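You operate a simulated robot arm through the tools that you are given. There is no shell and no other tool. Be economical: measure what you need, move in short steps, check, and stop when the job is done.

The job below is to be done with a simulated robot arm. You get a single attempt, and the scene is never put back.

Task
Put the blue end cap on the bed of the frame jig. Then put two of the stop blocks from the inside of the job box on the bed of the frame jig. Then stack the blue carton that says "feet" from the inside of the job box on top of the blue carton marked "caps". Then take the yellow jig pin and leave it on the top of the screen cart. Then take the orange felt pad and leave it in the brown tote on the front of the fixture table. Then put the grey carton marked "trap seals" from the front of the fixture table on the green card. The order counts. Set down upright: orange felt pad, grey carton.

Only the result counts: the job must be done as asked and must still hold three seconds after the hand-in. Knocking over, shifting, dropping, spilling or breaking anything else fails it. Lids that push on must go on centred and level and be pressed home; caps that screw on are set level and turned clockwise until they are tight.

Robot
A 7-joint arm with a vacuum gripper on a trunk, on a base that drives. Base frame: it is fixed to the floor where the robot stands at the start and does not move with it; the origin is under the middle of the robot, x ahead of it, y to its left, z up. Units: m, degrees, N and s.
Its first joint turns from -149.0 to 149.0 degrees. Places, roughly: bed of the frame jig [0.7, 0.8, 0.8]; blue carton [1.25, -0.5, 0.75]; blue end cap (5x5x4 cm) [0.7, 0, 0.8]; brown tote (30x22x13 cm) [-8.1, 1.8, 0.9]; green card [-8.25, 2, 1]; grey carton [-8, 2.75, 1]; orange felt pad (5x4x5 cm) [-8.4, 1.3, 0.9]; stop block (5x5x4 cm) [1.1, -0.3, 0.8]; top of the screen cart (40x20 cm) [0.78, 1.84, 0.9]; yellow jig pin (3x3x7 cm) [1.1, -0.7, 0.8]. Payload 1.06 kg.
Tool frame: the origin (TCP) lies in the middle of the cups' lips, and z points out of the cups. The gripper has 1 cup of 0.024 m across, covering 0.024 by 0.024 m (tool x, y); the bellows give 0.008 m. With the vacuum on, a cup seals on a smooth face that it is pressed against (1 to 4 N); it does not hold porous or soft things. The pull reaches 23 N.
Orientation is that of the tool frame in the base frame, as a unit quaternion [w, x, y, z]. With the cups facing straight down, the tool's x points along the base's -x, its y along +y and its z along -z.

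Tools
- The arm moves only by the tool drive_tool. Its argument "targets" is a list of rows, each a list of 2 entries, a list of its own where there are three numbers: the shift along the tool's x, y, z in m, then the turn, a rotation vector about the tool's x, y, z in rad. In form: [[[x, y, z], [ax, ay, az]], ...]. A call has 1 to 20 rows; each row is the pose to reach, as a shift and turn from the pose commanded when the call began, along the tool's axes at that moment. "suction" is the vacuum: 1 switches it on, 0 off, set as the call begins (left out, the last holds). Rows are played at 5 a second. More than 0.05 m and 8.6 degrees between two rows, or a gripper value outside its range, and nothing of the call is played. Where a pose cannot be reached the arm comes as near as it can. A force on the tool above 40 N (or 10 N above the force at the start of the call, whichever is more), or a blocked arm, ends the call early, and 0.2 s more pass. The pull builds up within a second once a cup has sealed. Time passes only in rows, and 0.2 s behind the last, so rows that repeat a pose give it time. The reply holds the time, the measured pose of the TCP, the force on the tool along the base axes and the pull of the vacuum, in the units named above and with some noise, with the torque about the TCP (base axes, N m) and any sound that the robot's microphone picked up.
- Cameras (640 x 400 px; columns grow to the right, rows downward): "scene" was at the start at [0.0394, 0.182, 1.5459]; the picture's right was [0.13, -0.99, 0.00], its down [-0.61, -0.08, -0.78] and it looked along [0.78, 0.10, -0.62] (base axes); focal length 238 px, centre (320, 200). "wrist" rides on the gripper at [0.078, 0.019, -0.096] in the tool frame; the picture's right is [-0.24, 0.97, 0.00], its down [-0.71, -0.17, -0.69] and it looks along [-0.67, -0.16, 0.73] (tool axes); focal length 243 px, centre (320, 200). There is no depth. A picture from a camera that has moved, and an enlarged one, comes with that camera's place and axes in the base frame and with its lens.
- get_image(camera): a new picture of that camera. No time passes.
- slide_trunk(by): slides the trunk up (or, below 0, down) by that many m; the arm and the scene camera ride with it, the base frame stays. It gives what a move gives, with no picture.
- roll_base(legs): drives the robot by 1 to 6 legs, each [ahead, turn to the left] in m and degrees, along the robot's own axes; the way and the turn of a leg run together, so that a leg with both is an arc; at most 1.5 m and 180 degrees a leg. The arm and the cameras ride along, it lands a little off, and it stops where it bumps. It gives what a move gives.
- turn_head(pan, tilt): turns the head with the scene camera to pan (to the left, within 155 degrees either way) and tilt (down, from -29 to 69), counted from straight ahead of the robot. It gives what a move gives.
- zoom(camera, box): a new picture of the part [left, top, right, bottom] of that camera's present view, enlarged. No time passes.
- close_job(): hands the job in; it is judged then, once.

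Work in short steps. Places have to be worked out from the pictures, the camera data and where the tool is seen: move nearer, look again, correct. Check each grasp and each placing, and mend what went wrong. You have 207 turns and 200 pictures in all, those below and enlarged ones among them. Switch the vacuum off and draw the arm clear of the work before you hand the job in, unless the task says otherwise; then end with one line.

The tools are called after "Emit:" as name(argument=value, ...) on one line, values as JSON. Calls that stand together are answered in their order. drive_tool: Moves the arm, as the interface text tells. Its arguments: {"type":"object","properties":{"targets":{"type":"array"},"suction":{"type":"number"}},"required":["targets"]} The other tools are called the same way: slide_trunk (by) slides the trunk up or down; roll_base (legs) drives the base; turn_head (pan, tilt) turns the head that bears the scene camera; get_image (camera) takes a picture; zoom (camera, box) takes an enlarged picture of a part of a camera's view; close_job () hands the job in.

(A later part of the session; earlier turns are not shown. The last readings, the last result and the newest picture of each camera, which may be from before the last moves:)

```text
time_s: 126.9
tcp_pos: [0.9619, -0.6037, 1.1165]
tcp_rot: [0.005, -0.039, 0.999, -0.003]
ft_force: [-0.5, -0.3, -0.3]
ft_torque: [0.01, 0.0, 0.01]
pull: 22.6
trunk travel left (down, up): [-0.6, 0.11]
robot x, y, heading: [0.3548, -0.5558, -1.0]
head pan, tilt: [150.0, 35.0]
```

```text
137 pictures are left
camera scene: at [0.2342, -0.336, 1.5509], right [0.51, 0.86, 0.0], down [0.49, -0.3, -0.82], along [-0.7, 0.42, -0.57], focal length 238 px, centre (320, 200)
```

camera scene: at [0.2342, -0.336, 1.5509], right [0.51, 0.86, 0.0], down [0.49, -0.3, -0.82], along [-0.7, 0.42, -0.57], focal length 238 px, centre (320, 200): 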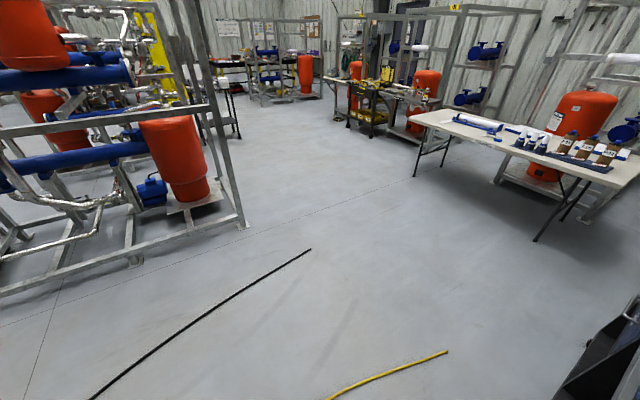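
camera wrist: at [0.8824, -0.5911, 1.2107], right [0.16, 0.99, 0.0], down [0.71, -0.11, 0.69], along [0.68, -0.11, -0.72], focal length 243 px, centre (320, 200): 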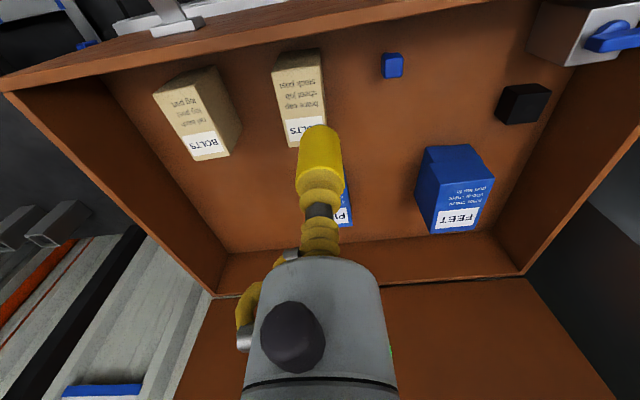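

The floor is open (I've crossed the yellow hose mark before without trouble). I back away and then head along the bench towards the screen cart.

Emit:
roll_base(legs=[[0, -44], [-0.75, 0], [0, 134], [1.2, 0]])

Emit:
turn_head(pan=-50, tilt=25)

Emit:
get_image(camera="scene")

Emit:
get_image(camera="wrist")

```text
time_s: 144.3
tcp_pos: [-0.0696, 1.792, 1.117]
tcp_rot: [-0.006, 0.728, -0.685, -0.002]
ft_force: [0.0, -0.1, -1.3]
ft_torque: [0.01, 0.01, 0.01]
pull: 23.0
trunk travel left (down, up): [-0.6, 0.11]
robot x, y, heading: [-0.1336, 1.1845, 87.8]
head pan, tilt: [150.0, 35.0]
```

```text
time_s: 147.2
tcp_pos: [-0.0701, 1.792, 1.1163]
tcp_rot: [-0.004, 0.729, -0.685, -0.002]
ft_force: [0.2, 0.0, -0.6]
ft_torque: [-0.03, -0.01, -0.02]
pull: 23.0
trunk travel left (down, up): [-0.6, 0.11]
robot x, y, heading: [-0.1328, 1.1818, 87.9]
head pan, tilt: [-50.0, 25.0]
```

```text
136 pictures are left
camera scene: at [-0.2327, 1.2038, 1.5666], right [0.61, -0.79, 0.0], down [-0.33, -0.26, -0.91], along [0.71, 0.56, -0.42], focal length 238 px, centre (320, 200)
```

scene: 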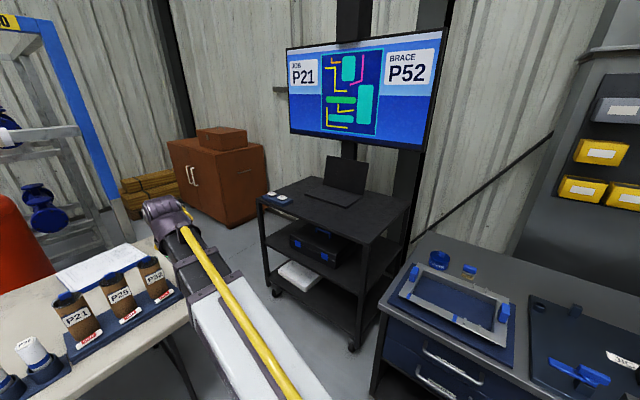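

```text
135 pictures are left
camera wrist: at [-0.0837, 1.712, 1.2107], right [-0.98, 0.18, 0.0], down [0.12, 0.71, 0.69], along [0.12, 0.68, -0.72], focal length 243 px, centre (320, 200)
```

wrist: 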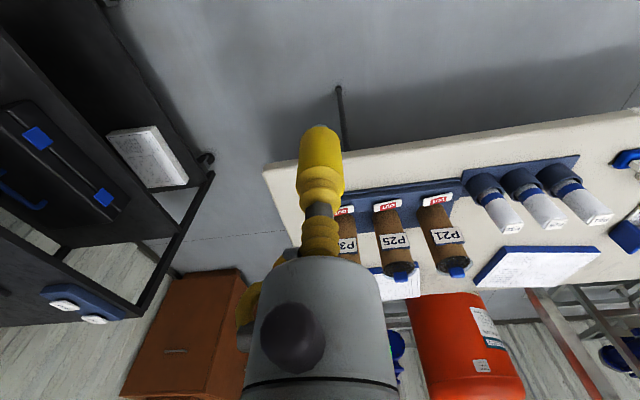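

The screen cart's top runs from about x 0.65 to 1.2 and y 1.6 to 2.4, with the laptop at the back. I move nearer, keeping the arm clear of the table.

Emit:
roll_base(legs=[[0, -20], [0.35, 0], [0, -43]])

Emit:
turn_head(pan=0, tilt=40)

Emit:
get_image(camera="scene")

Emit:
get_image(camera="wrist")

```text
time_s: 152.5
tcp_pos: [0.5677, 1.7302, 1.1163]
tcp_rot: [0.005, -0.265, 0.964, -0.001]
ft_force: [0.6, -0.4, -0.5]
ft_torque: [0.01, -0.02, 0.0]
pull: 23.1
trunk travel left (down, up): [-0.6, 0.11]
robot x, y, heading: [0.0003, 1.5099, 25.2]
head pan, tilt: [-50.0, 25.0]
```

```text
time_s: 153.7
tcp_pos: [0.5677, 1.73, 1.1159]
tcp_rot: [0.006, -0.265, 0.964, -0.001]
ft_force: [-0.6, -0.5, -0.8]
ft_torque: [0.02, -0.03, -0.04]
pull: 22.6
trunk travel left (down, up): [-0.6, 0.11]
robot x, y, heading: [0.0002, 1.5058, 25.1]
head pan, tilt: [0.0, 40.0]
```

```text
134 pictures are left
camera scene: at [-0.0385, 1.6813, 1.5433], right [0.42, -0.91, 0.0], down [-0.58, -0.27, -0.77], along [0.69, 0.32, -0.64], focal length 238 px, centre (320, 200)
```

scene: 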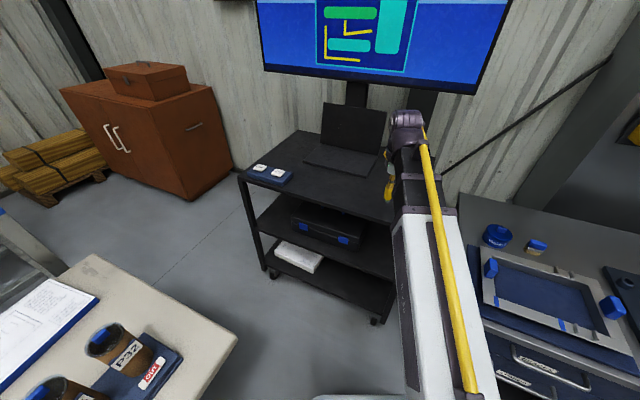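

```text
133 pictures are left
camera wrist: at [0.4904, 1.7068, 1.2107], right [-0.29, 0.96, 0.0], down [0.69, 0.21, 0.69], along [0.66, 0.2, -0.72], focal length 243 px, centre (320, 200)
```

wrist: 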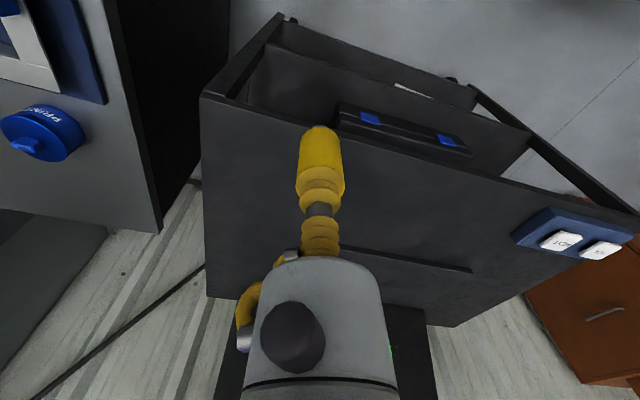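

The front strip is free: laptop front at x≈0.91, cart front edge at x≈0.645. I move the pin over (0.77, 1.83), levelling the tool slightly.

Emit:
drive_tool(targets=[[[-0.045, -0.0035, 0], [-0.001, 0.002, 0]], [[-0.09, -0.007, 0], [-0.002, 0.004, 0]], [[-0.135, -0.01, 0], [-0.003, 0.006, 0]], [[-0.18, -0.014, 0], [-0.004, 0.008, 0]], [[-0.2246, -0.0173, 0], [-0.005, 0.011, 0]], [[-0.2246, -0.0173, 0.04], [-0.005, 0.011, 0]], [[-0.2246, -0.0173, 0.08], [-0.005, 0.011, 0]]])

Emit:
get_image(camera="wrist")

Emit:
get_image(camera="scene")

```text
time_s: 155.3
tcp_pos: [0.7711, 1.8292, 1.0363]
tcp_rot: [-0.001, -0.264, 0.964, 0.0]
ft_force: [0.3, -0.6, -1.3]
ft_torque: [0.0, 0.0, -0.02]
pull: 22.7
trunk travel left (down, up): [-0.6, 0.11]
robot x, y, heading: [-0.0044, 1.5078, 25.0]
head pan, tilt: [0.0, 40.0]
```

```text
132 pictures are left
camera wrist: at [0.6947, 1.8057, 1.133], right [-0.29, 0.96, 0.0], down [0.7, 0.21, 0.68], along [0.65, 0.2, -0.73], focal length 243 px, centre (320, 200)
```

wrist: 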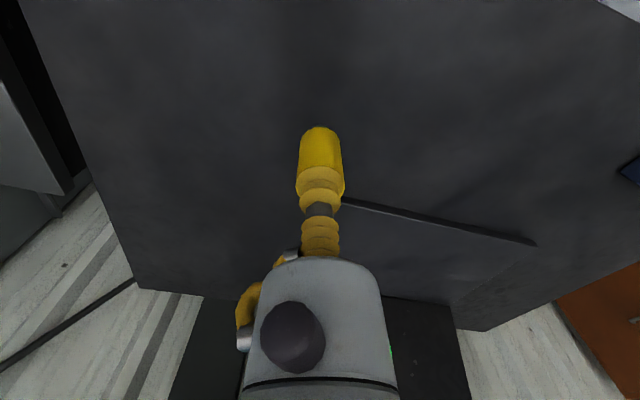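

```text
131 pictures are left
camera scene: at [-0.0386, 1.6813, 1.5433], right [0.42, -0.91, 0.0], down [-0.58, -0.27, -0.77], along [0.69, 0.32, -0.64], focal length 238 px, centre (320, 200)
```

scene: 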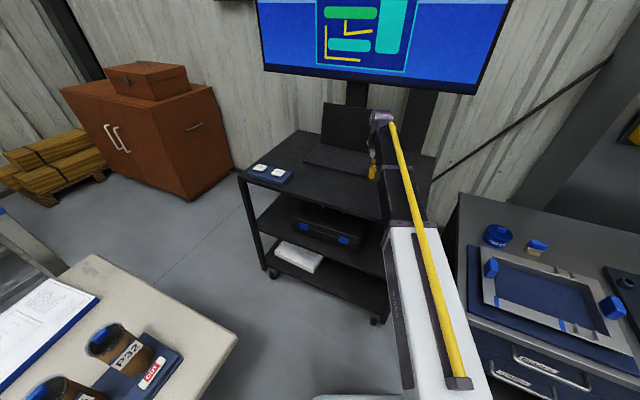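

Clear beneath. I lower the pin towards the cart top.

Emit:
drive_tool(targets=[[[0, 0, 0.03], [0, 0, 0]], [[0, 0, 0.05], [0, 0, 0]], [[0, 0, 0.058], [0, 0, 0]]])

Emit:
zoom(camera="wrist", box=[240, 80, 400, 230])

```text
time_s: 156.1
tcp_pos: [0.7718, 1.8304, 0.9804]
tcp_rot: [0.0, -0.264, 0.965, 0.0]
ft_force: [-0.3, 0.4, -0.8]
ft_torque: [0.02, 0.0, 0.02]
pull: 23.2
trunk travel left (down, up): [-0.6, 0.11]
robot x, y, heading: [-0.0023, 1.5095, 25.2]
head pan, tilt: [0.0, 40.0]
```

```text
2.67 times, centred on (320, 155) of wrist
camera zoom: at [0.6944, 1.8066, 1.0757], right [-0.29, 0.96, 0.0], down [0.7, 0.21, 0.68], along [0.65, 0.2, -0.73], focal length 647 px, centre (320, 320)
```

zoom: 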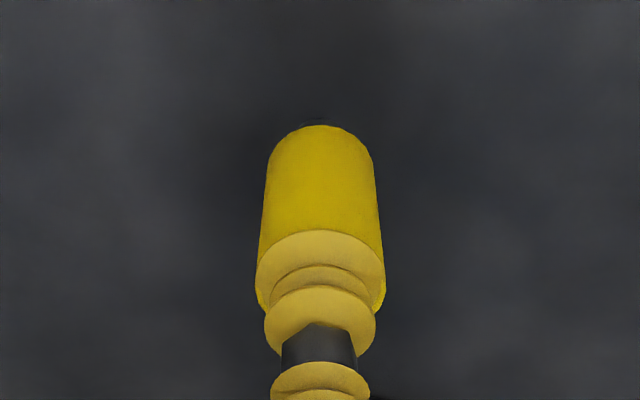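

Emit:
drive_tool(targets=[[[0, 0, 0.004], [0, 0, 0]], [[0, 0, 0.008], [0, 0, 0]], [[0, 0, 0.01], [0, 0, 0]]])

```text
time_s: 156.9
tcp_pos: [0.7697, 1.831, 0.9705]
tcp_rot: [-0.001, -0.264, 0.964, 0.0]
ft_force: [0.3, -0.1, -0.9]
ft_torque: [0.01, 0.01, 0.01]
pull: 22.9
trunk travel left (down, up): [-0.6, 0.11]
robot x, y, heading: [-0.0006, 1.5076, 25.0]
head pan, tilt: [0.0, 40.0]
```

No contact yet; I go further in small steps.

Emit:
drive_tool(targets=[[[0, 0, 0.003], [0, 0, 0]], [[0, 0, 0.006], [0, 0, 0]], [[0, 0, 0.006], [0, 0, 0]]])

Emit:
drive_tool(targets=[[[0, 0, 0.002], [0, 0, 0]], [[0, 0, 0.004], [0, 0, 0]], [[0, 0, 0.004], [0, 0, 0]]])

```text
time_s: 157.7
tcp_pos: [0.7706, 1.8304, 0.9645]
tcp_rot: [-0.001, -0.264, 0.964, 0.0]
ft_force: [-0.1, 0.4, -1.0]
ft_torque: [-0.02, 0.02, -0.01]
pull: 22.6
trunk travel left (down, up): [-0.6, 0.11]
robot x, y, heading: [0.0009, 1.5118, 25.1]
head pan, tilt: [0.0, 40.0]
```

```text
time_s: 158.5
tcp_pos: [0.7701, 1.8307, 0.9606]
tcp_rot: [0.0, -0.264, 0.965, 0.0]
ft_force: [0.3, 0.2, 5.2]
ft_torque: [0.01, -0.03, 0.0]
pull: 23.2
trunk travel left (down, up): [-0.6, 0.11]
robot x, y, heading: [-0.0017, 1.5106, 24.5]
head pan, tilt: [0.0, 40.0]
```

The pin stands on the cart. I release and lift straight up.

Emit:
drive_tool(targets=[[[0, 0, 0], [0, 0, 0]], [[0, 0, 0], [0, 0, 0]], [[0, 0, 0], [0, 0, 0]], [[0, 0, 0], [0, 0, 0]], [[0, 0, -0.002], [0, 0, 0]]], suction=0)

Emit:
drive_tool(targets=[[[0, 0, -0.004], [0, 0, 0]], [[0, 0, -0.015], [0, 0, 0]], [[0, 0, -0.05], [0, 0, 0]], [[0, 0, -0.095], [0, 0, 0]], [[0, 0, -0.14], [0, 0, 0]]])

Emit:
get_image(camera="wrist")

```text
time_s: 159.7
tcp_pos: [0.7706, 1.8301, 0.9625]
tcp_rot: [0.0, -0.264, 0.965, 0.0]
ft_force: [-0.9, -0.6, 0.1]
ft_torque: [-0.01, 0.01, -0.02]
pull: 0.1
trunk travel left (down, up): [-0.6, 0.11]
robot x, y, heading: [-0.0062, 1.5055, 24.8]
head pan, tilt: [0.0, 40.0]
```

```text
time_s: 160.9
tcp_pos: [0.7709, 1.8295, 1.1026]
tcp_rot: [-0.001, -0.264, 0.964, 0.0]
ft_force: [0.2, 0.3, -0.4]
ft_torque: [0.0, 0.0, 0.0]
pull: 0.0
trunk travel left (down, up): [-0.6, 0.11]
robot x, y, heading: [0.002, 1.5078, 25.1]
head pan, tilt: [0.0, 40.0]
```

```text
129 pictures are left
camera wrist: at [0.6944, 1.8056, 1.198], right [-0.29, 0.96, 0.0], down [0.7, 0.21, 0.68], along [0.65, 0.2, -0.73], focal length 243 px, centre (320, 200)
```

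wrist: 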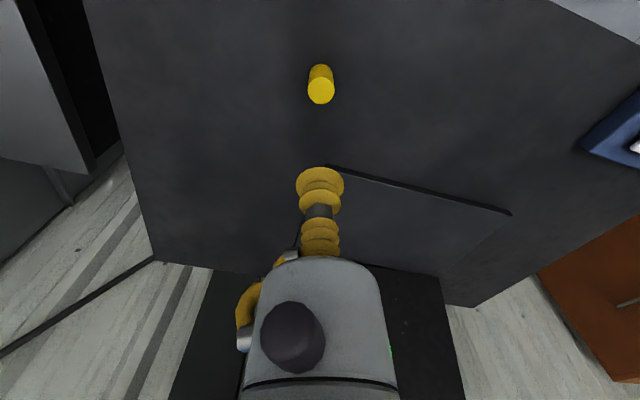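

The pin stands upright on the cart. I retract the arm, back out, and turn right around to face the far station.

Emit:
drive_tool(targets=[[[0.047, 0.007, 0], [0, 0, 0]], [[0.095, 0.014, 0], [0, 0, 0]], [[0.142, 0.02, 0], [0, 0, 0]], [[0.19, 0.027, 0], [0, 0, 0]], [[0.237, 0.034, 0], [0, 0, 0]]])

Emit:
roll_base(legs=[[-0.5, 0], [0, -120], [0, -85]])

Emit:
turn_head(pan=0, tilt=15)

Emit:
get_image(camera="scene")

```text
time_s: 162.1
tcp_pos: [0.5481, 1.7371, 1.1017]
tcp_rot: [-0.001, -0.264, 0.964, 0.0]
ft_force: [0.2, 0.4, 0.4]
ft_torque: [-0.02, -0.01, -0.02]
pull: 0.1
trunk travel left (down, up): [-0.6, 0.11]
robot x, y, heading: [-0.0025, 1.5104, 25.4]
head pan, tilt: [0.0, 40.0]
```

```text
time_s: 173.7
tcp_pos: [-1.0467, 1.3258, 1.1031]
tcp_rot: [0.0, 0.999, 0.048, 0.001]
ft_force: [-0.4, -0.3, 0.2]
ft_torque: [-0.03, -0.05, 0.0]
pull: 0.1
trunk travel left (down, up): [-0.6, 0.11]
robot x, y, heading: [-0.4496, 1.2998, 179.8]
head pan, tilt: [0.0, 40.0]
```

```text
time_s: 174.6
tcp_pos: [-1.0464, 1.3265, 1.1025]
tcp_rot: [0.001, 0.999, 0.048, 0.001]
ft_force: [-0.2, 0.7, -0.4]
ft_torque: [0.02, 0.01, -0.03]
pull: 0.1
trunk travel left (down, up): [-0.6, 0.11]
robot x, y, heading: [-0.4501, 1.2985, 179.7]
head pan, tilt: [0.0, 15.0]
```

```text
128 pictures are left
camera scene: at [-0.5017, 1.1305, 1.5828], right [0.0, 1.0, 0.0], down [0.26, 0.0, -0.97], along [-0.97, 0.0, -0.26], focal length 238 px, centre (320, 200)
```

scene: 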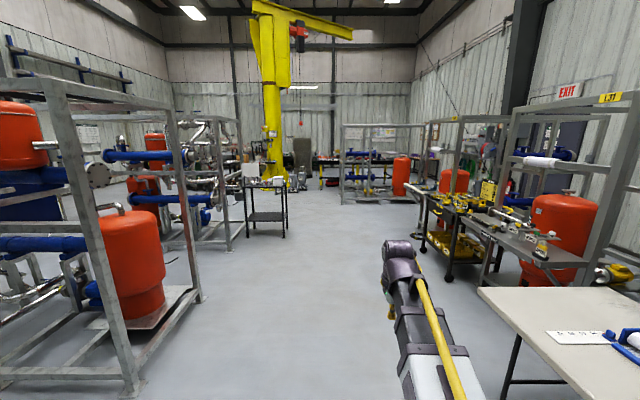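

The aisle along y≈1.3 looks clear. I zoom on the far end before driving.

Emit:
zoom(camera="scene", box=[230, 110, 430, 235])

```text
3.20 times, centred on (330, 172) of scene
camera zoom: at [-0.5017, 1.1305, 1.5828], right [0.0, 1.0, 0.0], down [0.26, 0.0, -0.97], along [-0.97, 0.0, -0.26], focal length 760 px, centre (288, 288)
```

zoom: 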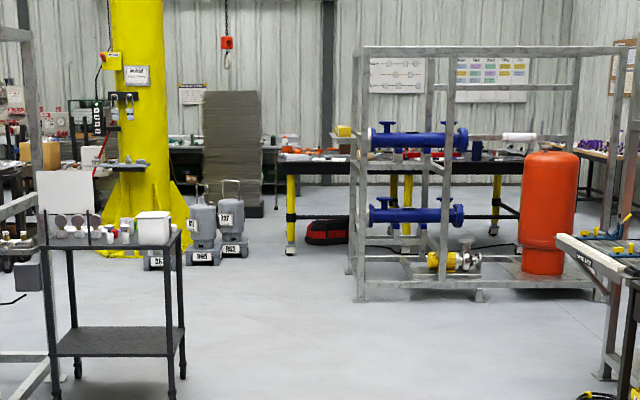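

The fixture table is behind a pipe skid whose corner is at about (-6.05, 1.66). I drive down the aisle to about x=-5.

Emit:
roll_base(legs=[[1.5, 2], [1.5, 0], [1.5, -2]])

Emit:
get_image(camera="scene")

```text
time_s: 196.2
tcp_pos: [-5.5684, 1.2341, 1.1011]
tcp_rot: [0.0, 0.999, 0.046, 0.001]
ft_force: [-0.4, 0.2, -0.1]
ft_torque: [-0.01, 0.0, -0.01]
pull: 0.0
trunk travel left (down, up): [-0.6, 0.11]
robot x, y, heading: [-4.9718, 1.2048, 179.9]
head pan, tilt: [0.0, 15.0]
```

```text
126 pictures are left
camera scene: at [-5.0241, 1.0361, 1.5828], right [0.0, 1.0, 0.0], down [0.26, 0.0, -0.97], along [-0.97, 0.0, -0.26], focal length 238 px, centre (320, 200)
```

scene: 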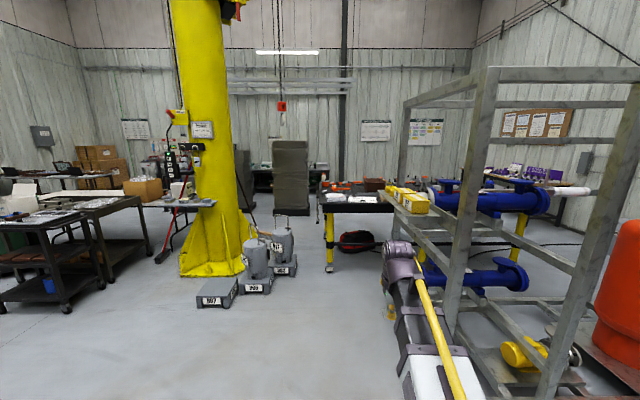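

I'm 2.6 m from the table. I go forward another 1.1 m at y≈1.1, keeping clear of the skid.

Emit:
roll_base(legs=[[0.55, 5], [0.55, -5]])

Emit:
turn_head(pan=-30, tilt=30)

Emit:
get_image(camera="scene")

```text
time_s: 202.1
tcp_pos: [-6.6679, 1.1923, 1.1029]
tcp_rot: [0.0, 0.999, 0.046, 0.001]
ft_force: [-0.2, -0.3, -0.4]
ft_torque: [0.0, -0.01, 0.01]
pull: 0.1
trunk travel left (down, up): [-0.6, 0.11]
robot x, y, heading: [-6.0747, 1.16, 179.7]
head pan, tilt: [0.0, 15.0]
```

```text
time_s: 203.1
tcp_pos: [-6.6686, 1.1917, 1.1024]
tcp_rot: [-0.001, 0.999, 0.045, 0.001]
ft_force: [0.6, -0.3, -0.3]
ft_torque: [0.0, 0.01, -0.03]
pull: 0.0
trunk travel left (down, up): [-0.6, 0.11]
robot x, y, heading: [-6.0746, 1.1594, 179.6]
head pan, tilt: [-30.0, 30.0]
```

```text
125 pictures are left
camera scene: at [-6.1078, 1.0384, 1.5587], right [0.5, 0.86, 0.0], down [0.43, -0.25, -0.87], along [-0.75, 0.44, -0.5], focal length 238 px, centre (320, 200)
```

scene: 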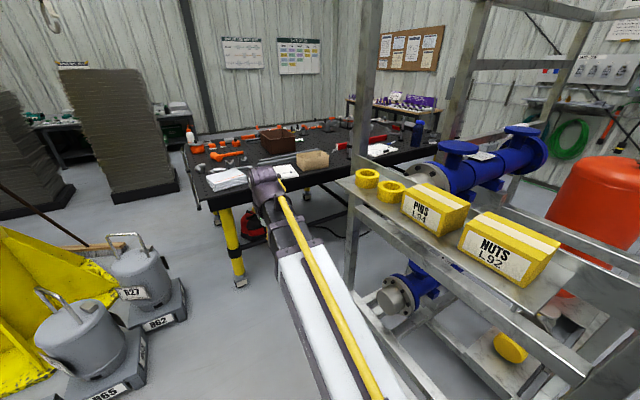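

I zoom in on the tabletop.

Emit:
zoom(camera="scene", box=[170, 100, 450, 250])

```text
2.29 times, centred on (310, 175) of scene
camera zoom: at [-6.1078, 1.0384, 1.5587], right [0.5, 0.86, 0.0], down [0.43, -0.25, -0.87], along [-0.75, 0.44, -0.5], focal length 543 px, centre (343, 257)
```

zoom: 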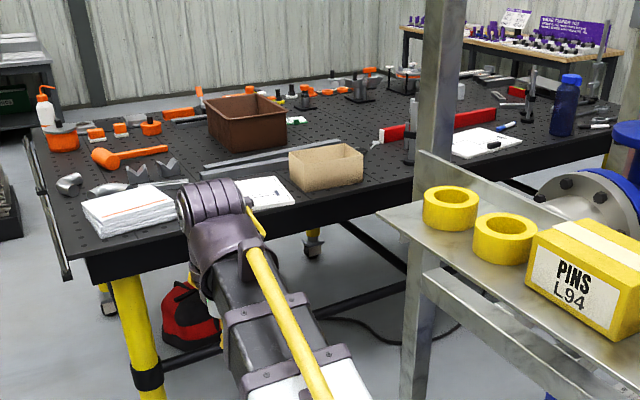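

The table can only be reached from its far (-x) side, since the skid nearly touches its near side. I look for a route around it.

Emit:
turn_head(pan=20, tilt=25)

Emit:
get_image(camera="scene")

Emit:
turn_head(pan=80, tilt=25)

Emit:
get_image(camera="scene")

Emit:
turn_head(pan=-70, tilt=20)

Emit:
get_image(camera="scene")

```text
time_s: 204.2
tcp_pos: [-6.6676, 1.1917, 1.1018]
tcp_rot: [0.0, 0.999, 0.046, 0.001]
ft_force: [0.1, 0.1, 0.1]
ft_torque: [0.01, 0.0, -0.01]
pull: 0.0
trunk travel left (down, up): [-0.6, 0.11]
robot x, y, heading: [-6.0718, 1.1575, 179.8]
head pan, tilt: [20.0, 25.0]
```

```text
123 pictures are left
camera scene: at [-6.1165, 0.9618, 1.5666], right [-0.34, 0.94, 0.0], down [0.4, 0.14, -0.91], along [-0.85, -0.3, -0.42], focal length 238 px, centre (320, 200)
```

scene: 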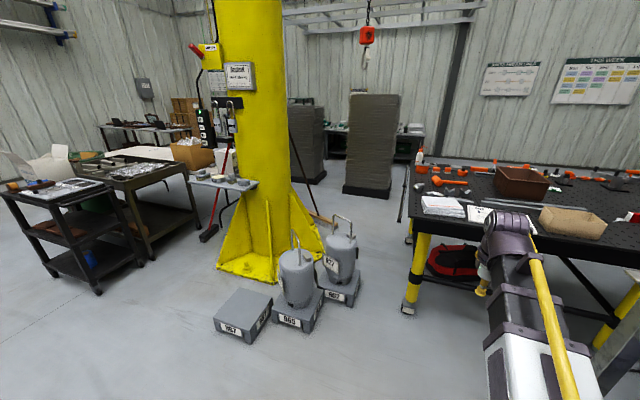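

```text
time_s: 205.5
tcp_pos: [-6.6671, 1.1919, 1.1027]
tcp_rot: [0.0, 0.999, 0.045, 0.002]
ft_force: [0.0, -0.1, -0.7]
ft_torque: [0.01, 0.0, -0.04]
pull: 0.1
trunk travel left (down, up): [-0.6, 0.11]
robot x, y, heading: [-6.071, 1.1664, 179.8]
head pan, tilt: [80.0, 25.0]
```

```text
122 pictures are left
camera scene: at [-6.0463, 0.9021, 1.5666], right [-0.98, 0.18, 0.0], down [0.08, 0.42, -0.91], along [-0.16, -0.89, -0.42], focal length 238 px, centre (320, 200)
```

scene: 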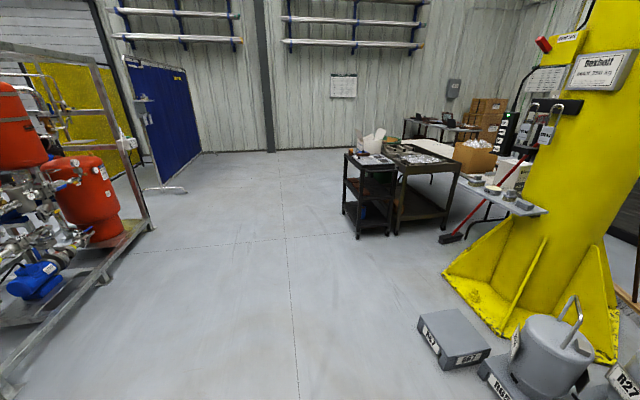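

```text
time_s: 207.9
tcp_pos: [-6.6675, 1.192, 1.1023]
tcp_rot: [0.0, 0.999, 0.046, 0.001]
ft_force: [-0.7, 0.5, 0.1]
ft_torque: [-0.02, 0.03, 0.0]
pull: 0.0
trunk travel left (down, up): [-0.6, 0.11]
robot x, y, heading: [-6.0745, 1.1635, 179.7]
head pan, tilt: [-70.0, 20.0]
```

```text
121 pictures are left
camera scene: at [-6.0611, 1.0804, 1.5747], right [0.94, 0.34, 0.0], down [0.12, -0.32, -0.94], along [-0.32, 0.88, -0.34], focal length 238 px, centre (320, 200)
```

scene: 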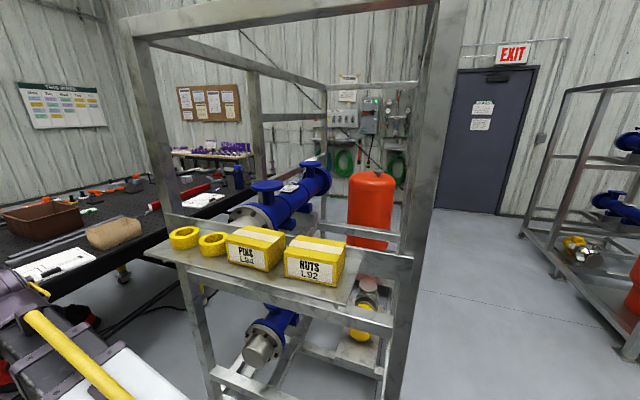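

There is an open aisle (x from about -5.95 to -4.5) past the skid towards the door. I take that way around to the table's far side.

Emit:
roll_base(legs=[[-0.85, 0], [0, -90], [1.5, 0], [1.2, 0]])

Emit:
turn_head(pan=70, tilt=25)

Emit:
get_image(camera="scene")

Emit:
turn_head(pan=20, tilt=25)

Emit:
get_image(camera="scene")

```text
time_s: 228.9
tcp_pos: [-5.258, 4.4578, 1.1016]
tcp_rot: [0.0, 0.749, -0.662, 0.001]
ft_force: [-0.3, -0.6, 0.0]
ft_torque: [-0.01, -0.04, -0.03]
pull: 0.0
trunk travel left (down, up): [-0.6, 0.11]
robot x, y, heading: [-5.2649, 3.8614, 91.7]
head pan, tilt: [-70.0, 20.0]
```

```text
time_s: 231.1
tcp_pos: [-5.2582, 4.4572, 1.1035]
tcp_rot: [0.001, 0.749, -0.662, 0.001]
ft_force: [-0.1, -0.4, -0.5]
ft_torque: [0.01, 0.02, 0.0]
pull: 0.0
trunk travel left (down, up): [-0.6, 0.11]
robot x, y, heading: [-5.2682, 3.8591, 91.6]
head pan, tilt: [70.0, 25.0]
```

```text
120 pictures are left
camera scene: at [-5.5261, 3.8415, 1.5666], right [0.32, 0.95, 0.0], down [0.4, -0.13, -0.91], along [-0.86, 0.29, -0.42], focal length 238 px, centre (320, 200)
```

scene: 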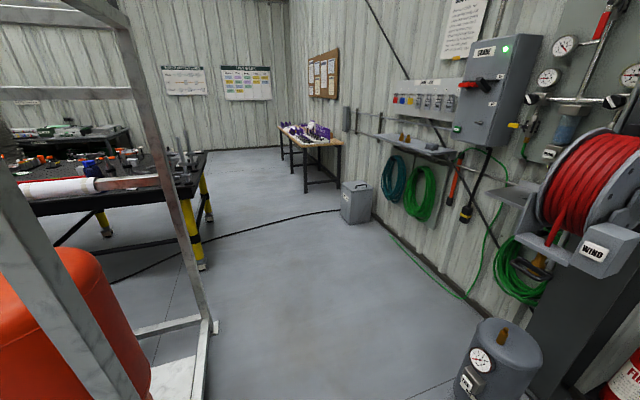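

```text
time_s: 232.3
tcp_pos: [-5.2576, 4.4561, 1.1024]
tcp_rot: [0.0, 0.75, -0.662, 0.0]
ft_force: [-0.1, 0.2, 0.4]
ft_torque: [0.0, -0.02, 0.02]
pull: 0.1
trunk travel left (down, up): [-0.6, 0.11]
robot x, y, heading: [-5.2694, 3.8598, 91.6]
head pan, tilt: [20.0, 25.0]
```

```text
119 pictures are left
camera scene: at [-5.4726, 3.8979, 1.5666], right [0.93, 0.37, 0.0], down [0.16, -0.39, -0.91], along [-0.33, 0.84, -0.42], focal length 238 px, centre (320, 200)
```

scene: 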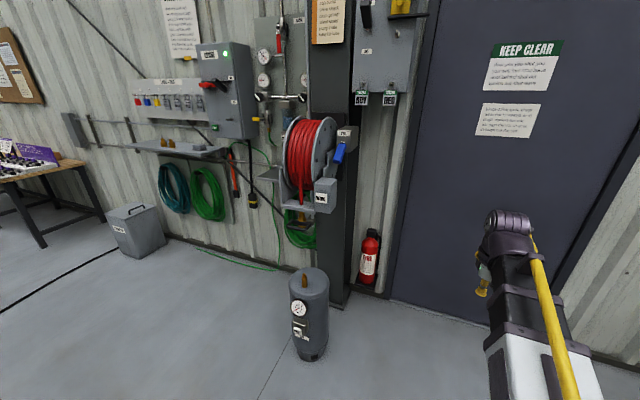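

The way is open past the skid and around the table's right-hand end. I drive along y≈4.2.

Emit:
roll_base(legs=[[0.25, 0], [0, 85], [1.2, 0], [1.2, 0]])

Emit:
turn_head(pan=35, tilt=25)

Emit:
get_image(camera="scene")

Emit:
turn_head(pan=0, tilt=25)

Emit:
get_image(camera="scene")

```text
time_s: 249.1
tcp_pos: [-8.2562, 4.3111, 1.1018]
tcp_rot: [0.0, 1.0, 0.016, 0.001]
ft_force: [0.0, -0.5, 0.1]
ft_torque: [-0.01, 0.0, 0.05]
pull: 0.0
trunk travel left (down, up): [-0.6, 0.11]
robot x, y, heading: [-7.6642, 4.2475, 176.5]
head pan, tilt: [20.0, 25.0]
```

```text
time_s: 249.9
tcp_pos: [-8.2557, 4.3112, 1.102]
tcp_rot: [0.001, 1.0, 0.016, 0.0]
ft_force: [0.7, -0.3, 0.9]
ft_torque: [-0.05, 0.0, -0.04]
pull: 0.0
trunk travel left (down, up): [-0.6, 0.11]
robot x, y, heading: [-7.6615, 4.2473, 176.5]
head pan, tilt: [35.0, 25.0]
```

```text
118 pictures are left
camera scene: at [-7.7098, 4.0266, 1.5666], right [-0.52, 0.86, 0.0], down [0.36, 0.22, -0.91], along [-0.78, -0.47, -0.42], focal length 238 px, centre (320, 200)
```

scene: 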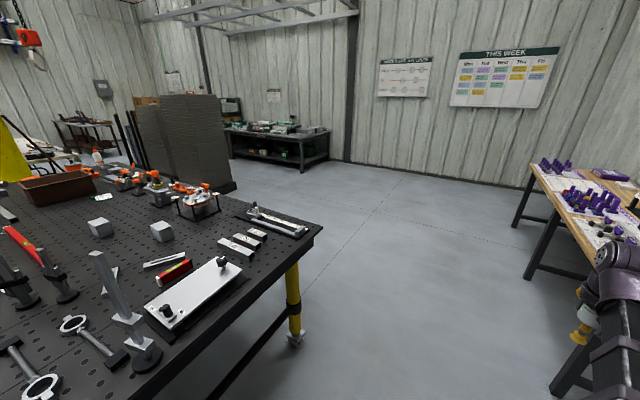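

```text
time_s: 250.9
tcp_pos: [-8.2558, 4.3105, 1.1022]
tcp_rot: [0.0, 1.0, 0.015, 0.001]
ft_force: [0.2, -0.5, -0.2]
ft_torque: [-0.02, 0.0, 0.03]
pull: 0.2
trunk travel left (down, up): [-0.6, 0.11]
robot x, y, heading: [-7.6648, 4.2482, 176.6]
head pan, tilt: [0.0, 25.0]
```

```text
117 pictures are left
camera scene: at [-7.7229, 4.0803, 1.5666], right [0.06, 1.0, 0.0], down [0.42, -0.03, -0.91], along [-0.9, 0.06, -0.42], focal length 238 px, centre (320, 200)
```

scene: 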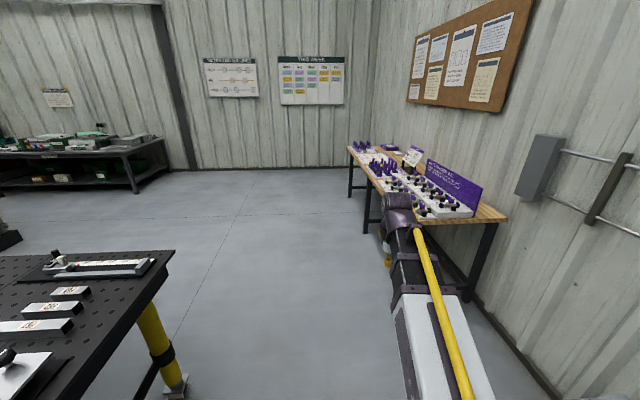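

I zoom in on the table from this end.

Emit:
turn_head(pan=60, tilt=30)

Emit:
get_image(camera="scene")

Emit:
zoom(camera="scene", box=[160, 60, 420, 220])

```text
time_s: 252.2
tcp_pos: [-8.2563, 4.3114, 1.1017]
tcp_rot: [0.001, 1.0, 0.015, 0.001]
ft_force: [-0.7, 0.7, 0.4]
ft_torque: [-0.01, -0.04, -0.03]
pull: 0.0
trunk travel left (down, up): [-0.6, 0.11]
robot x, y, heading: [-7.6625, 4.2462, 176.2]
head pan, tilt: [60.0, 30.0]
```

```text
116 pictures are left
camera scene: at [-7.6813, 3.9992, 1.5586], right [-0.83, 0.56, 0.0], down [0.28, 0.42, -0.87], along [-0.48, -0.72, -0.5], focal length 238 px, centre (320, 200)
```

scene: 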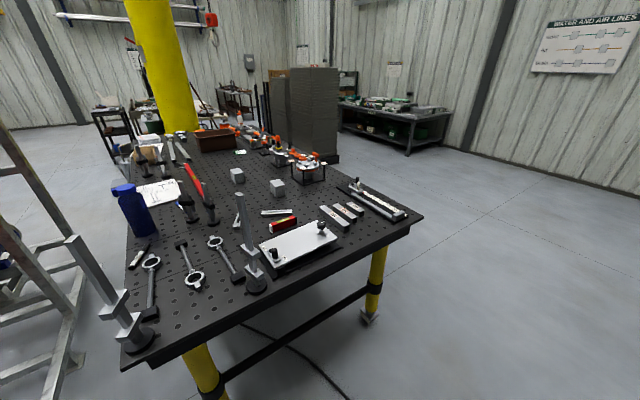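

```text
2.46 times, centred on (290, 140) of scene
camera zoom: at [-7.6813, 3.9992, 1.5586], right [-0.83, 0.56, 0.0], down [0.28, 0.42, -0.87], along [-0.48, -0.72, -0.5], focal length 585 px, centre (394, 348)
```

zoom: 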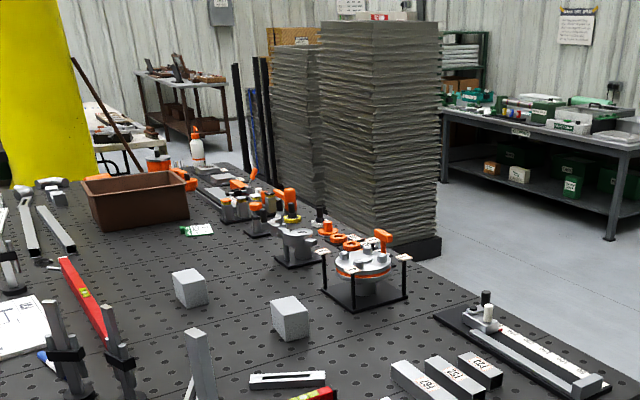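

The two grey cubes, the tote and the row of orange items are visible, all reachable from the far side. I raise the trunk and drive around the table's corner to the -x side.

Emit:
slide_trunk(by=0.1)

Emit:
roll_base(legs=[[0, 11.5], [1.45, 0], [0, 82]])

Emit:
turn_head(pan=0, tilt=30)

Emit:
get_image(camera="scene")

Emit:
turn_head(pan=50, tilt=35)

Emit:
get_image(camera="scene")

```text
time_s: 253.5
tcp_pos: [-8.2568, 4.3109, 1.202]
tcp_rot: [0.0, 1.0, 0.015, 0.001]
ft_force: [0.2, -0.5, -0.1]
ft_torque: [-0.02, -0.01, -0.02]
pull: 0.0
trunk travel left (down, up): [-0.7, 0.01]
robot x, y, heading: [-7.6626, 4.2477, 176.3]
head pan, tilt: [60.0, 30.0]
```

```text
time_s: 265.0
tcp_pos: [-9.1211, 3.4521, 1.2016]
tcp_rot: [0.0, 0.67, 0.742, 0.001]
ft_force: [-0.6, -1.0, -0.1]
ft_torque: [0.0, -0.03, -0.03]
pull: 0.0
trunk travel left (down, up): [-0.7, 0.01]
robot x, y, heading: [-9.1006, 4.0472, -89.8]
head pan, tilt: [60.0, 30.0]
```

```text
time_s: 266.3
tcp_pos: [-9.1201, 3.4523, 1.2026]
tcp_rot: [0.0, 0.671, 0.742, 0.001]
ft_force: [0.0, -0.1, 0.1]
ft_torque: [0.0, -0.01, -0.02]
pull: 0.0
trunk travel left (down, up): [-0.7, 0.01]
robot x, y, heading: [-9.0974, 4.0512, -89.8]
head pan, tilt: [0.0, 30.0]
```

```text
114 pictures are left
camera scene: at [-8.9284, 4.0042, 1.6586], right [-1.0, -0.01, 0.0], down [0.0, 0.5, -0.87], along [0.0, -0.87, -0.5], focal length 238 px, centre (320, 200)
```

scene: 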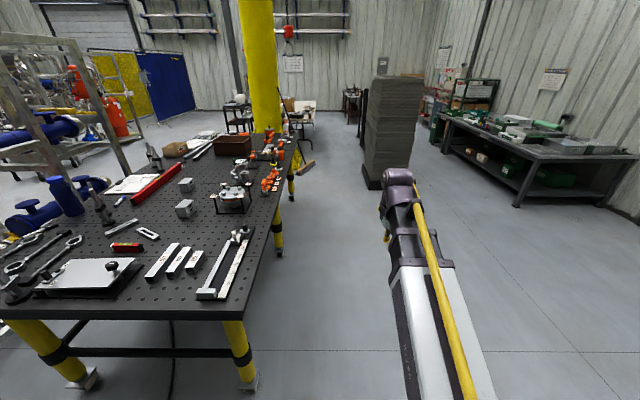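

```text
time_s: 267.5
tcp_pos: [-9.1204, 3.4526, 1.2026]
tcp_rot: [0.0, 0.67, 0.742, 0.0]
ft_force: [0.0, 0.3, 0.9]
ft_torque: [-0.02, -0.01, -0.01]
pull: 0.0
trunk travel left (down, up): [-0.7, 0.01]
robot x, y, heading: [-9.0991, 4.0496, -89.7]
head pan, tilt: [50.0, 35.0]
```

```text
113 pictures are left
camera scene: at [-8.8612, 4.0383, 1.6509], right [-0.64, -0.77, 0.0], down [-0.44, 0.37, -0.82], along [0.63, -0.52, -0.57], focal length 238 px, centre (320, 200)
```

scene: 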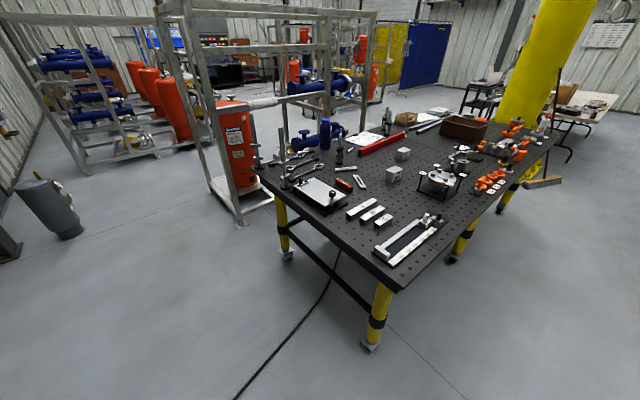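

The far side is clear (table edge at x≈-8.62). I drive along it to about (-9.02, 1.65) and turn to face the table.

Emit:
roll_base(legs=[[0, 2], [1.2, 0], [1.2, 0], [0, 88]])

Emit:
turn_head(pan=0, tilt=45)

Emit:
get_image(camera="scene")

Emit:
get_image(camera="wrist")

```text
time_s: 283.4
tcp_pos: [-8.3975, 1.6208, 1.2011]
tcp_rot: [0.0, -0.048, 0.999, 0.0]
ft_force: [0.2, -0.2, 0.5]
ft_torque: [0.01, -0.03, -0.04]
pull: 0.0
trunk travel left (down, up): [-0.7, 0.01]
robot x, y, heading: [-8.9916, 1.6491, 0.0]
head pan, tilt: [50.0, 35.0]
```

```text
time_s: 284.5
tcp_pos: [-8.3975, 1.6211, 1.2017]
tcp_rot: [-0.001, -0.048, 0.999, 0.001]
ft_force: [-1.2, 0.3, 0.0]
ft_torque: [-0.02, -0.01, -0.01]
pull: 0.0
trunk travel left (down, up): [-0.7, 0.01]
robot x, y, heading: [-8.9928, 1.6502, 0.1]
head pan, tilt: [0.0, 45.0]
```

```text
112 pictures are left
camera scene: at [-8.9576, 1.8183, 1.636], right [0.0, -1.0, 0.0], down [-0.71, 0.0, -0.71], along [0.71, 0.0, -0.71], focal length 238 px, centre (320, 200)
```

scene: 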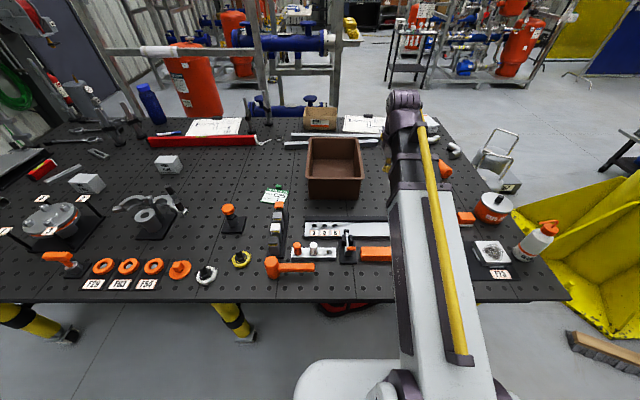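

```text
111 pictures are left
camera wrist: at [-8.4763, 1.6317, 1.2975], right [0.14, 0.99, 0.0], down [0.72, -0.1, 0.68], along [0.68, -0.1, -0.73], focal length 243 px, centre (320, 200)
```

wrist: 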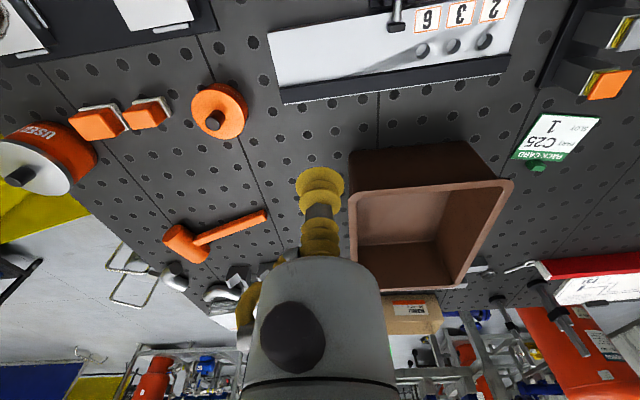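

I zoom in on the orange items and the card.

Emit:
zoom(camera="wrist", box=[0, 60, 280, 240])

Emit:
zoom(camera="scene", box=[220, 180, 420, 290])

Emit:
zoom(camera="scene", box=[50, 140, 220, 290])

Emit:
zoom(camera="scene", box=[420, 140, 580, 290])

```text
2.22 times, centred on (140, 150) of wrist
camera zoom: at [-8.4763, 1.6317, 1.2975], right [0.14, 0.99, 0.0], down [0.72, -0.1, 0.68], along [0.68, -0.1, -0.73], focal length 539 px, centre (720, 311)
```

zoom: 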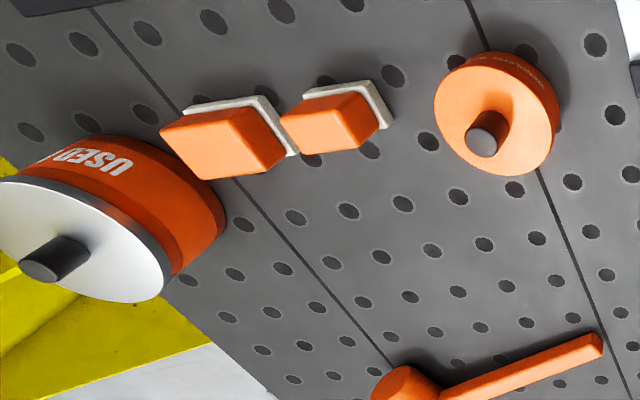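

```text
3.20 times, centred on (320, 235) of scene
camera zoom: at [-8.9576, 1.8183, 1.636], right [0.0, -1.0, 0.0], down [-0.71, 0.0, -0.71], along [0.71, 0.0, -0.71], focal length 760 px, centre (320, 88)
```

zoom: 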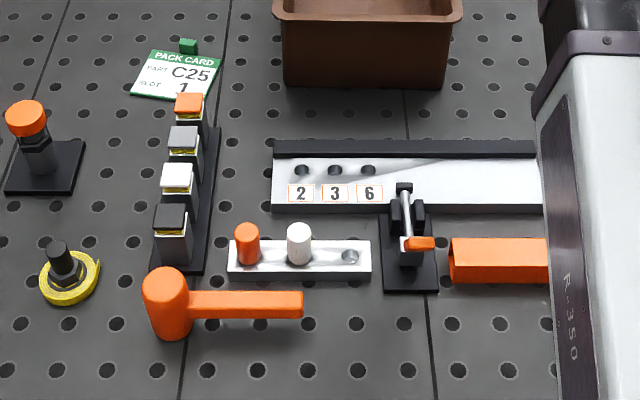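

```text
2.67 times, centred on (135, 215) of scene
camera zoom: at [-8.9576, 1.8183, 1.636], right [0.0, -1.0, 0.0], down [-0.71, 0.0, -0.71], along [0.71, 0.0, -0.71], focal length 634 px, centre (813, 160)
```

zoom: 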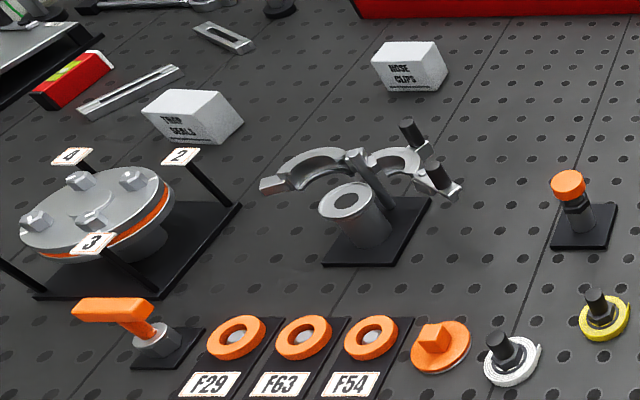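

```text
2.67 times, centred on (500, 215) of scene
camera zoom: at [-8.9576, 1.8183, 1.636], right [0.0, -1.0, 0.0], down [-0.71, 0.0, -0.71], along [0.71, 0.0, -0.71], focal length 634 px, centre (-160, 160)
```

zoom: 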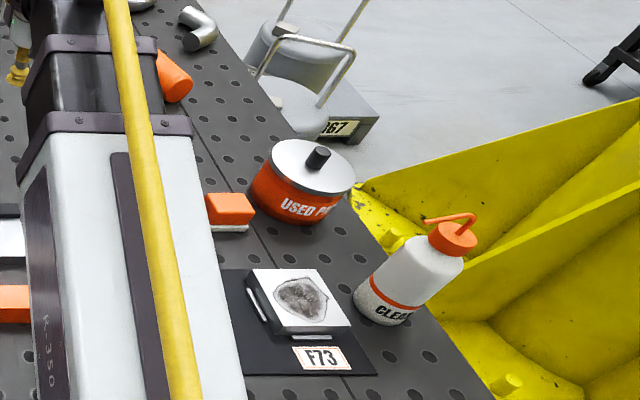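

Two orange blocks on light bases stand near (-8.34, 1.22) and (-8.34, 1.32). I bring the wrist camera closer to tell them apart.

Emit:
drive_tool(targets=[[[0.008, -0.045, 0], [0, 0, 0]], [[0.017, -0.09, 0], [0, 0, 0]], [[0.025, -0.135, 0], [0, 0, 0]], [[0.034, -0.18, 0], [0, 0, 0]], [[0.043, -0.225, 0], [0, 0, 0]], [[0.052, -0.27, 0], [0, 0, 0]], [[0.06, -0.3156, 0], [0, 0, 0]], [[0.06, -0.3156, 0.045], [0, 0, 0]], [[0.06, -0.3156, 0.09], [0, 0, 0]], [[0.06, -0.3156, 0.13], [0, 0, 0]]])

Emit:
get_image(camera="wrist")

Emit:
zoom(camera="scene", box=[380, 180, 540, 290])

```text
time_s: 286.7
tcp_pos: [-8.4273, 1.3008, 1.0709]
tcp_rot: [-0.001, -0.048, 0.999, -0.001]
ft_force: [-0.8, 1.1, 0.2]
ft_torque: [-0.01, 0.0, -0.01]
pull: 0.0
trunk travel left (down, up): [-0.7, 0.01]
robot x, y, heading: [-8.9957, 1.6452, -0.1]
head pan, tilt: [0.0, 45.0]
```

```text
106 pictures are left
camera wrist: at [-8.5061, 1.3111, 1.1673], right [0.14, 0.99, 0.0], down [0.72, -0.1, 0.68], along [0.68, -0.1, -0.73], focal length 243 px, centre (320, 200)
```

wrist: 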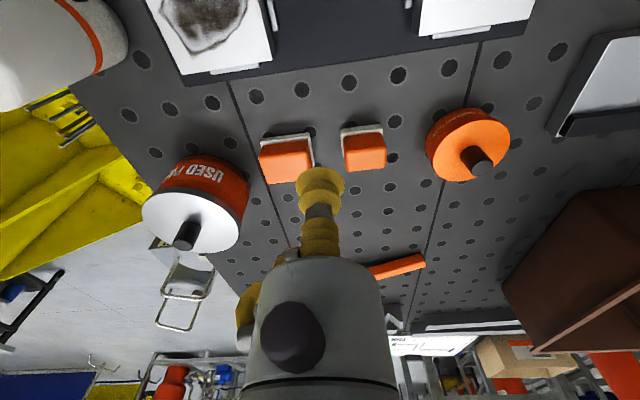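

```text
3.64 times, centred on (460, 235) of scene
camera zoom: at [-8.9576, 1.818, 1.6361], right [0.0, -1.0, 0.0], down [-0.71, 0.0, -0.71], along [0.71, 0.0, -0.71], focal length 864 px, centre (-189, 73)
```

zoom: 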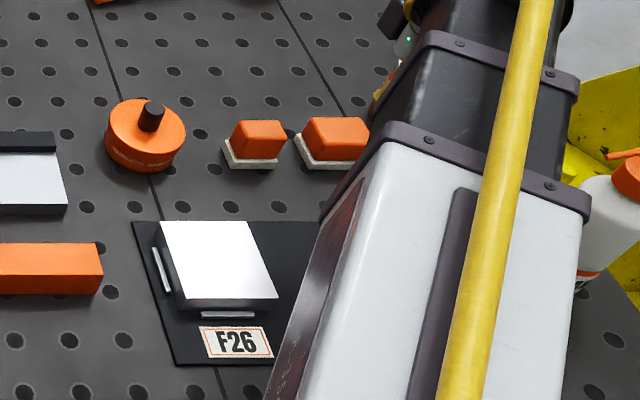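

There's a smaller and a larger orange block; the smaller (about 5×4 cm) matches the stated size. I zoom in to compare.

Emit:
zoom(camera="wrist", box=[240, 110, 410, 200])

```text
3.76 times, centred on (325, 155) of wrist
camera zoom: at [-8.5061, 1.3111, 1.1673], right [0.14, 0.99, 0.0], down [0.72, -0.1, 0.68], along [0.68, -0.1, -0.73], focal length 913 px, centre (301, 369)
```

zoom: 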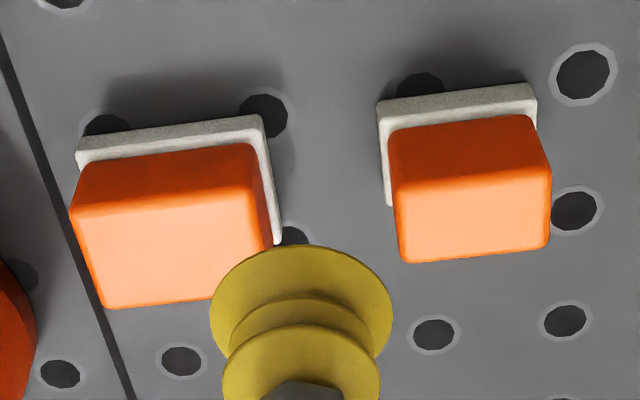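

The smaller pad's top triangulates to (-8.351, 1.340, 0.938). I move above it.

Emit:
drive_tool(targets=[[[-0.04, 0.016, 0], [0, 0, 0]], [[-0.0797, 0.0315, 0], [0, 0, 0]], [[-0.0797, 0.0315, 0.045], [0, 0, 0]], [[-0.0797, 0.0315, 0.09], [0, 0, 0]]])

Emit:
get_image(camera="wrist")

```text
time_s: 287.7
tcp_pos: [-8.3507, 1.3399, 0.9813]
tcp_rot: [-0.001, -0.047, 0.999, 0.0]
ft_force: [0.7, 0.5, 0.6]
ft_torque: [0.0, -0.02, 0.01]
pull: 0.2
trunk travel left (down, up): [-0.7, 0.01]
robot x, y, heading: [-8.9927, 1.65, -0.1]
head pan, tilt: [0.0, 45.0]
```

```text
103 pictures are left
camera wrist: at [-8.4297, 1.35, 1.0776], right [0.14, 0.99, 0.0], down [0.72, -0.1, 0.68], along [0.68, -0.1, -0.73], focal length 243 px, centre (320, 200)
```

wrist: 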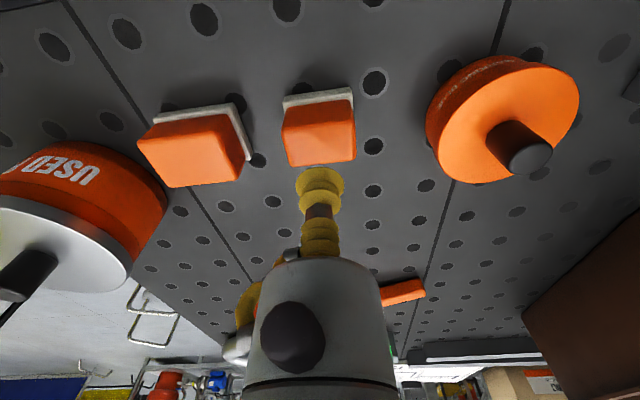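

Aligned. I press down with suction on.

Emit:
drive_tool(targets=[[[-0.001, 0, 0.025], [0, 0, 0]], [[-0.001, 0, 0.037], [0, 0, 0]], [[-0.001, 0, 0.042], [0, 0, 0]], [[-0.001, 0, 0.045], [0, 0, 0]], [[-0.001, 0, 0.045], [0, 0, 0]]], suction=1)

Emit:
get_image(camera="wrist")

```text
time_s: 288.9
tcp_pos: [-8.3507, 1.3397, 0.94]
tcp_rot: [0.001, -0.048, 0.999, -0.002]
ft_force: [-0.7, 1.1, 24.4]
ft_torque: [0.02, 0.04, -0.03]
pull: 23.4
trunk travel left (down, up): [-0.7, 0.01]
robot x, y, heading: [-8.9903, 1.6456, -0.1]
head pan, tilt: [0.0, 45.0]
stopped in row 5: the force on the tool passed its limit at 41 N (the readings are from after the stop); the commanded pose is now the measured one
```

```text
102 pictures are left
camera wrist: at [-8.43, 1.3508, 1.0357], right [0.14, 0.99, 0.0], down [0.72, -0.1, 0.69], along [0.68, -0.1, -0.73], focal length 243 px, centre (320, 200)
```

wrist: 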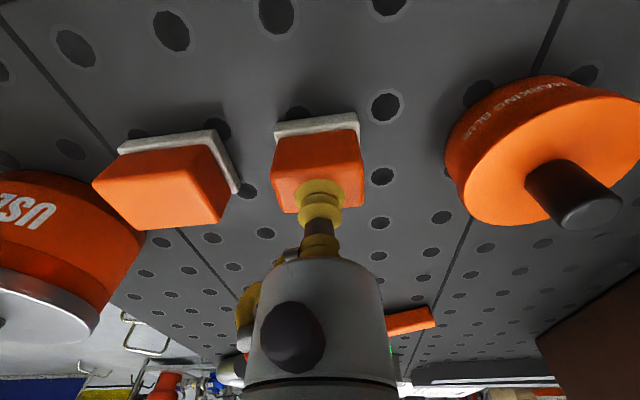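

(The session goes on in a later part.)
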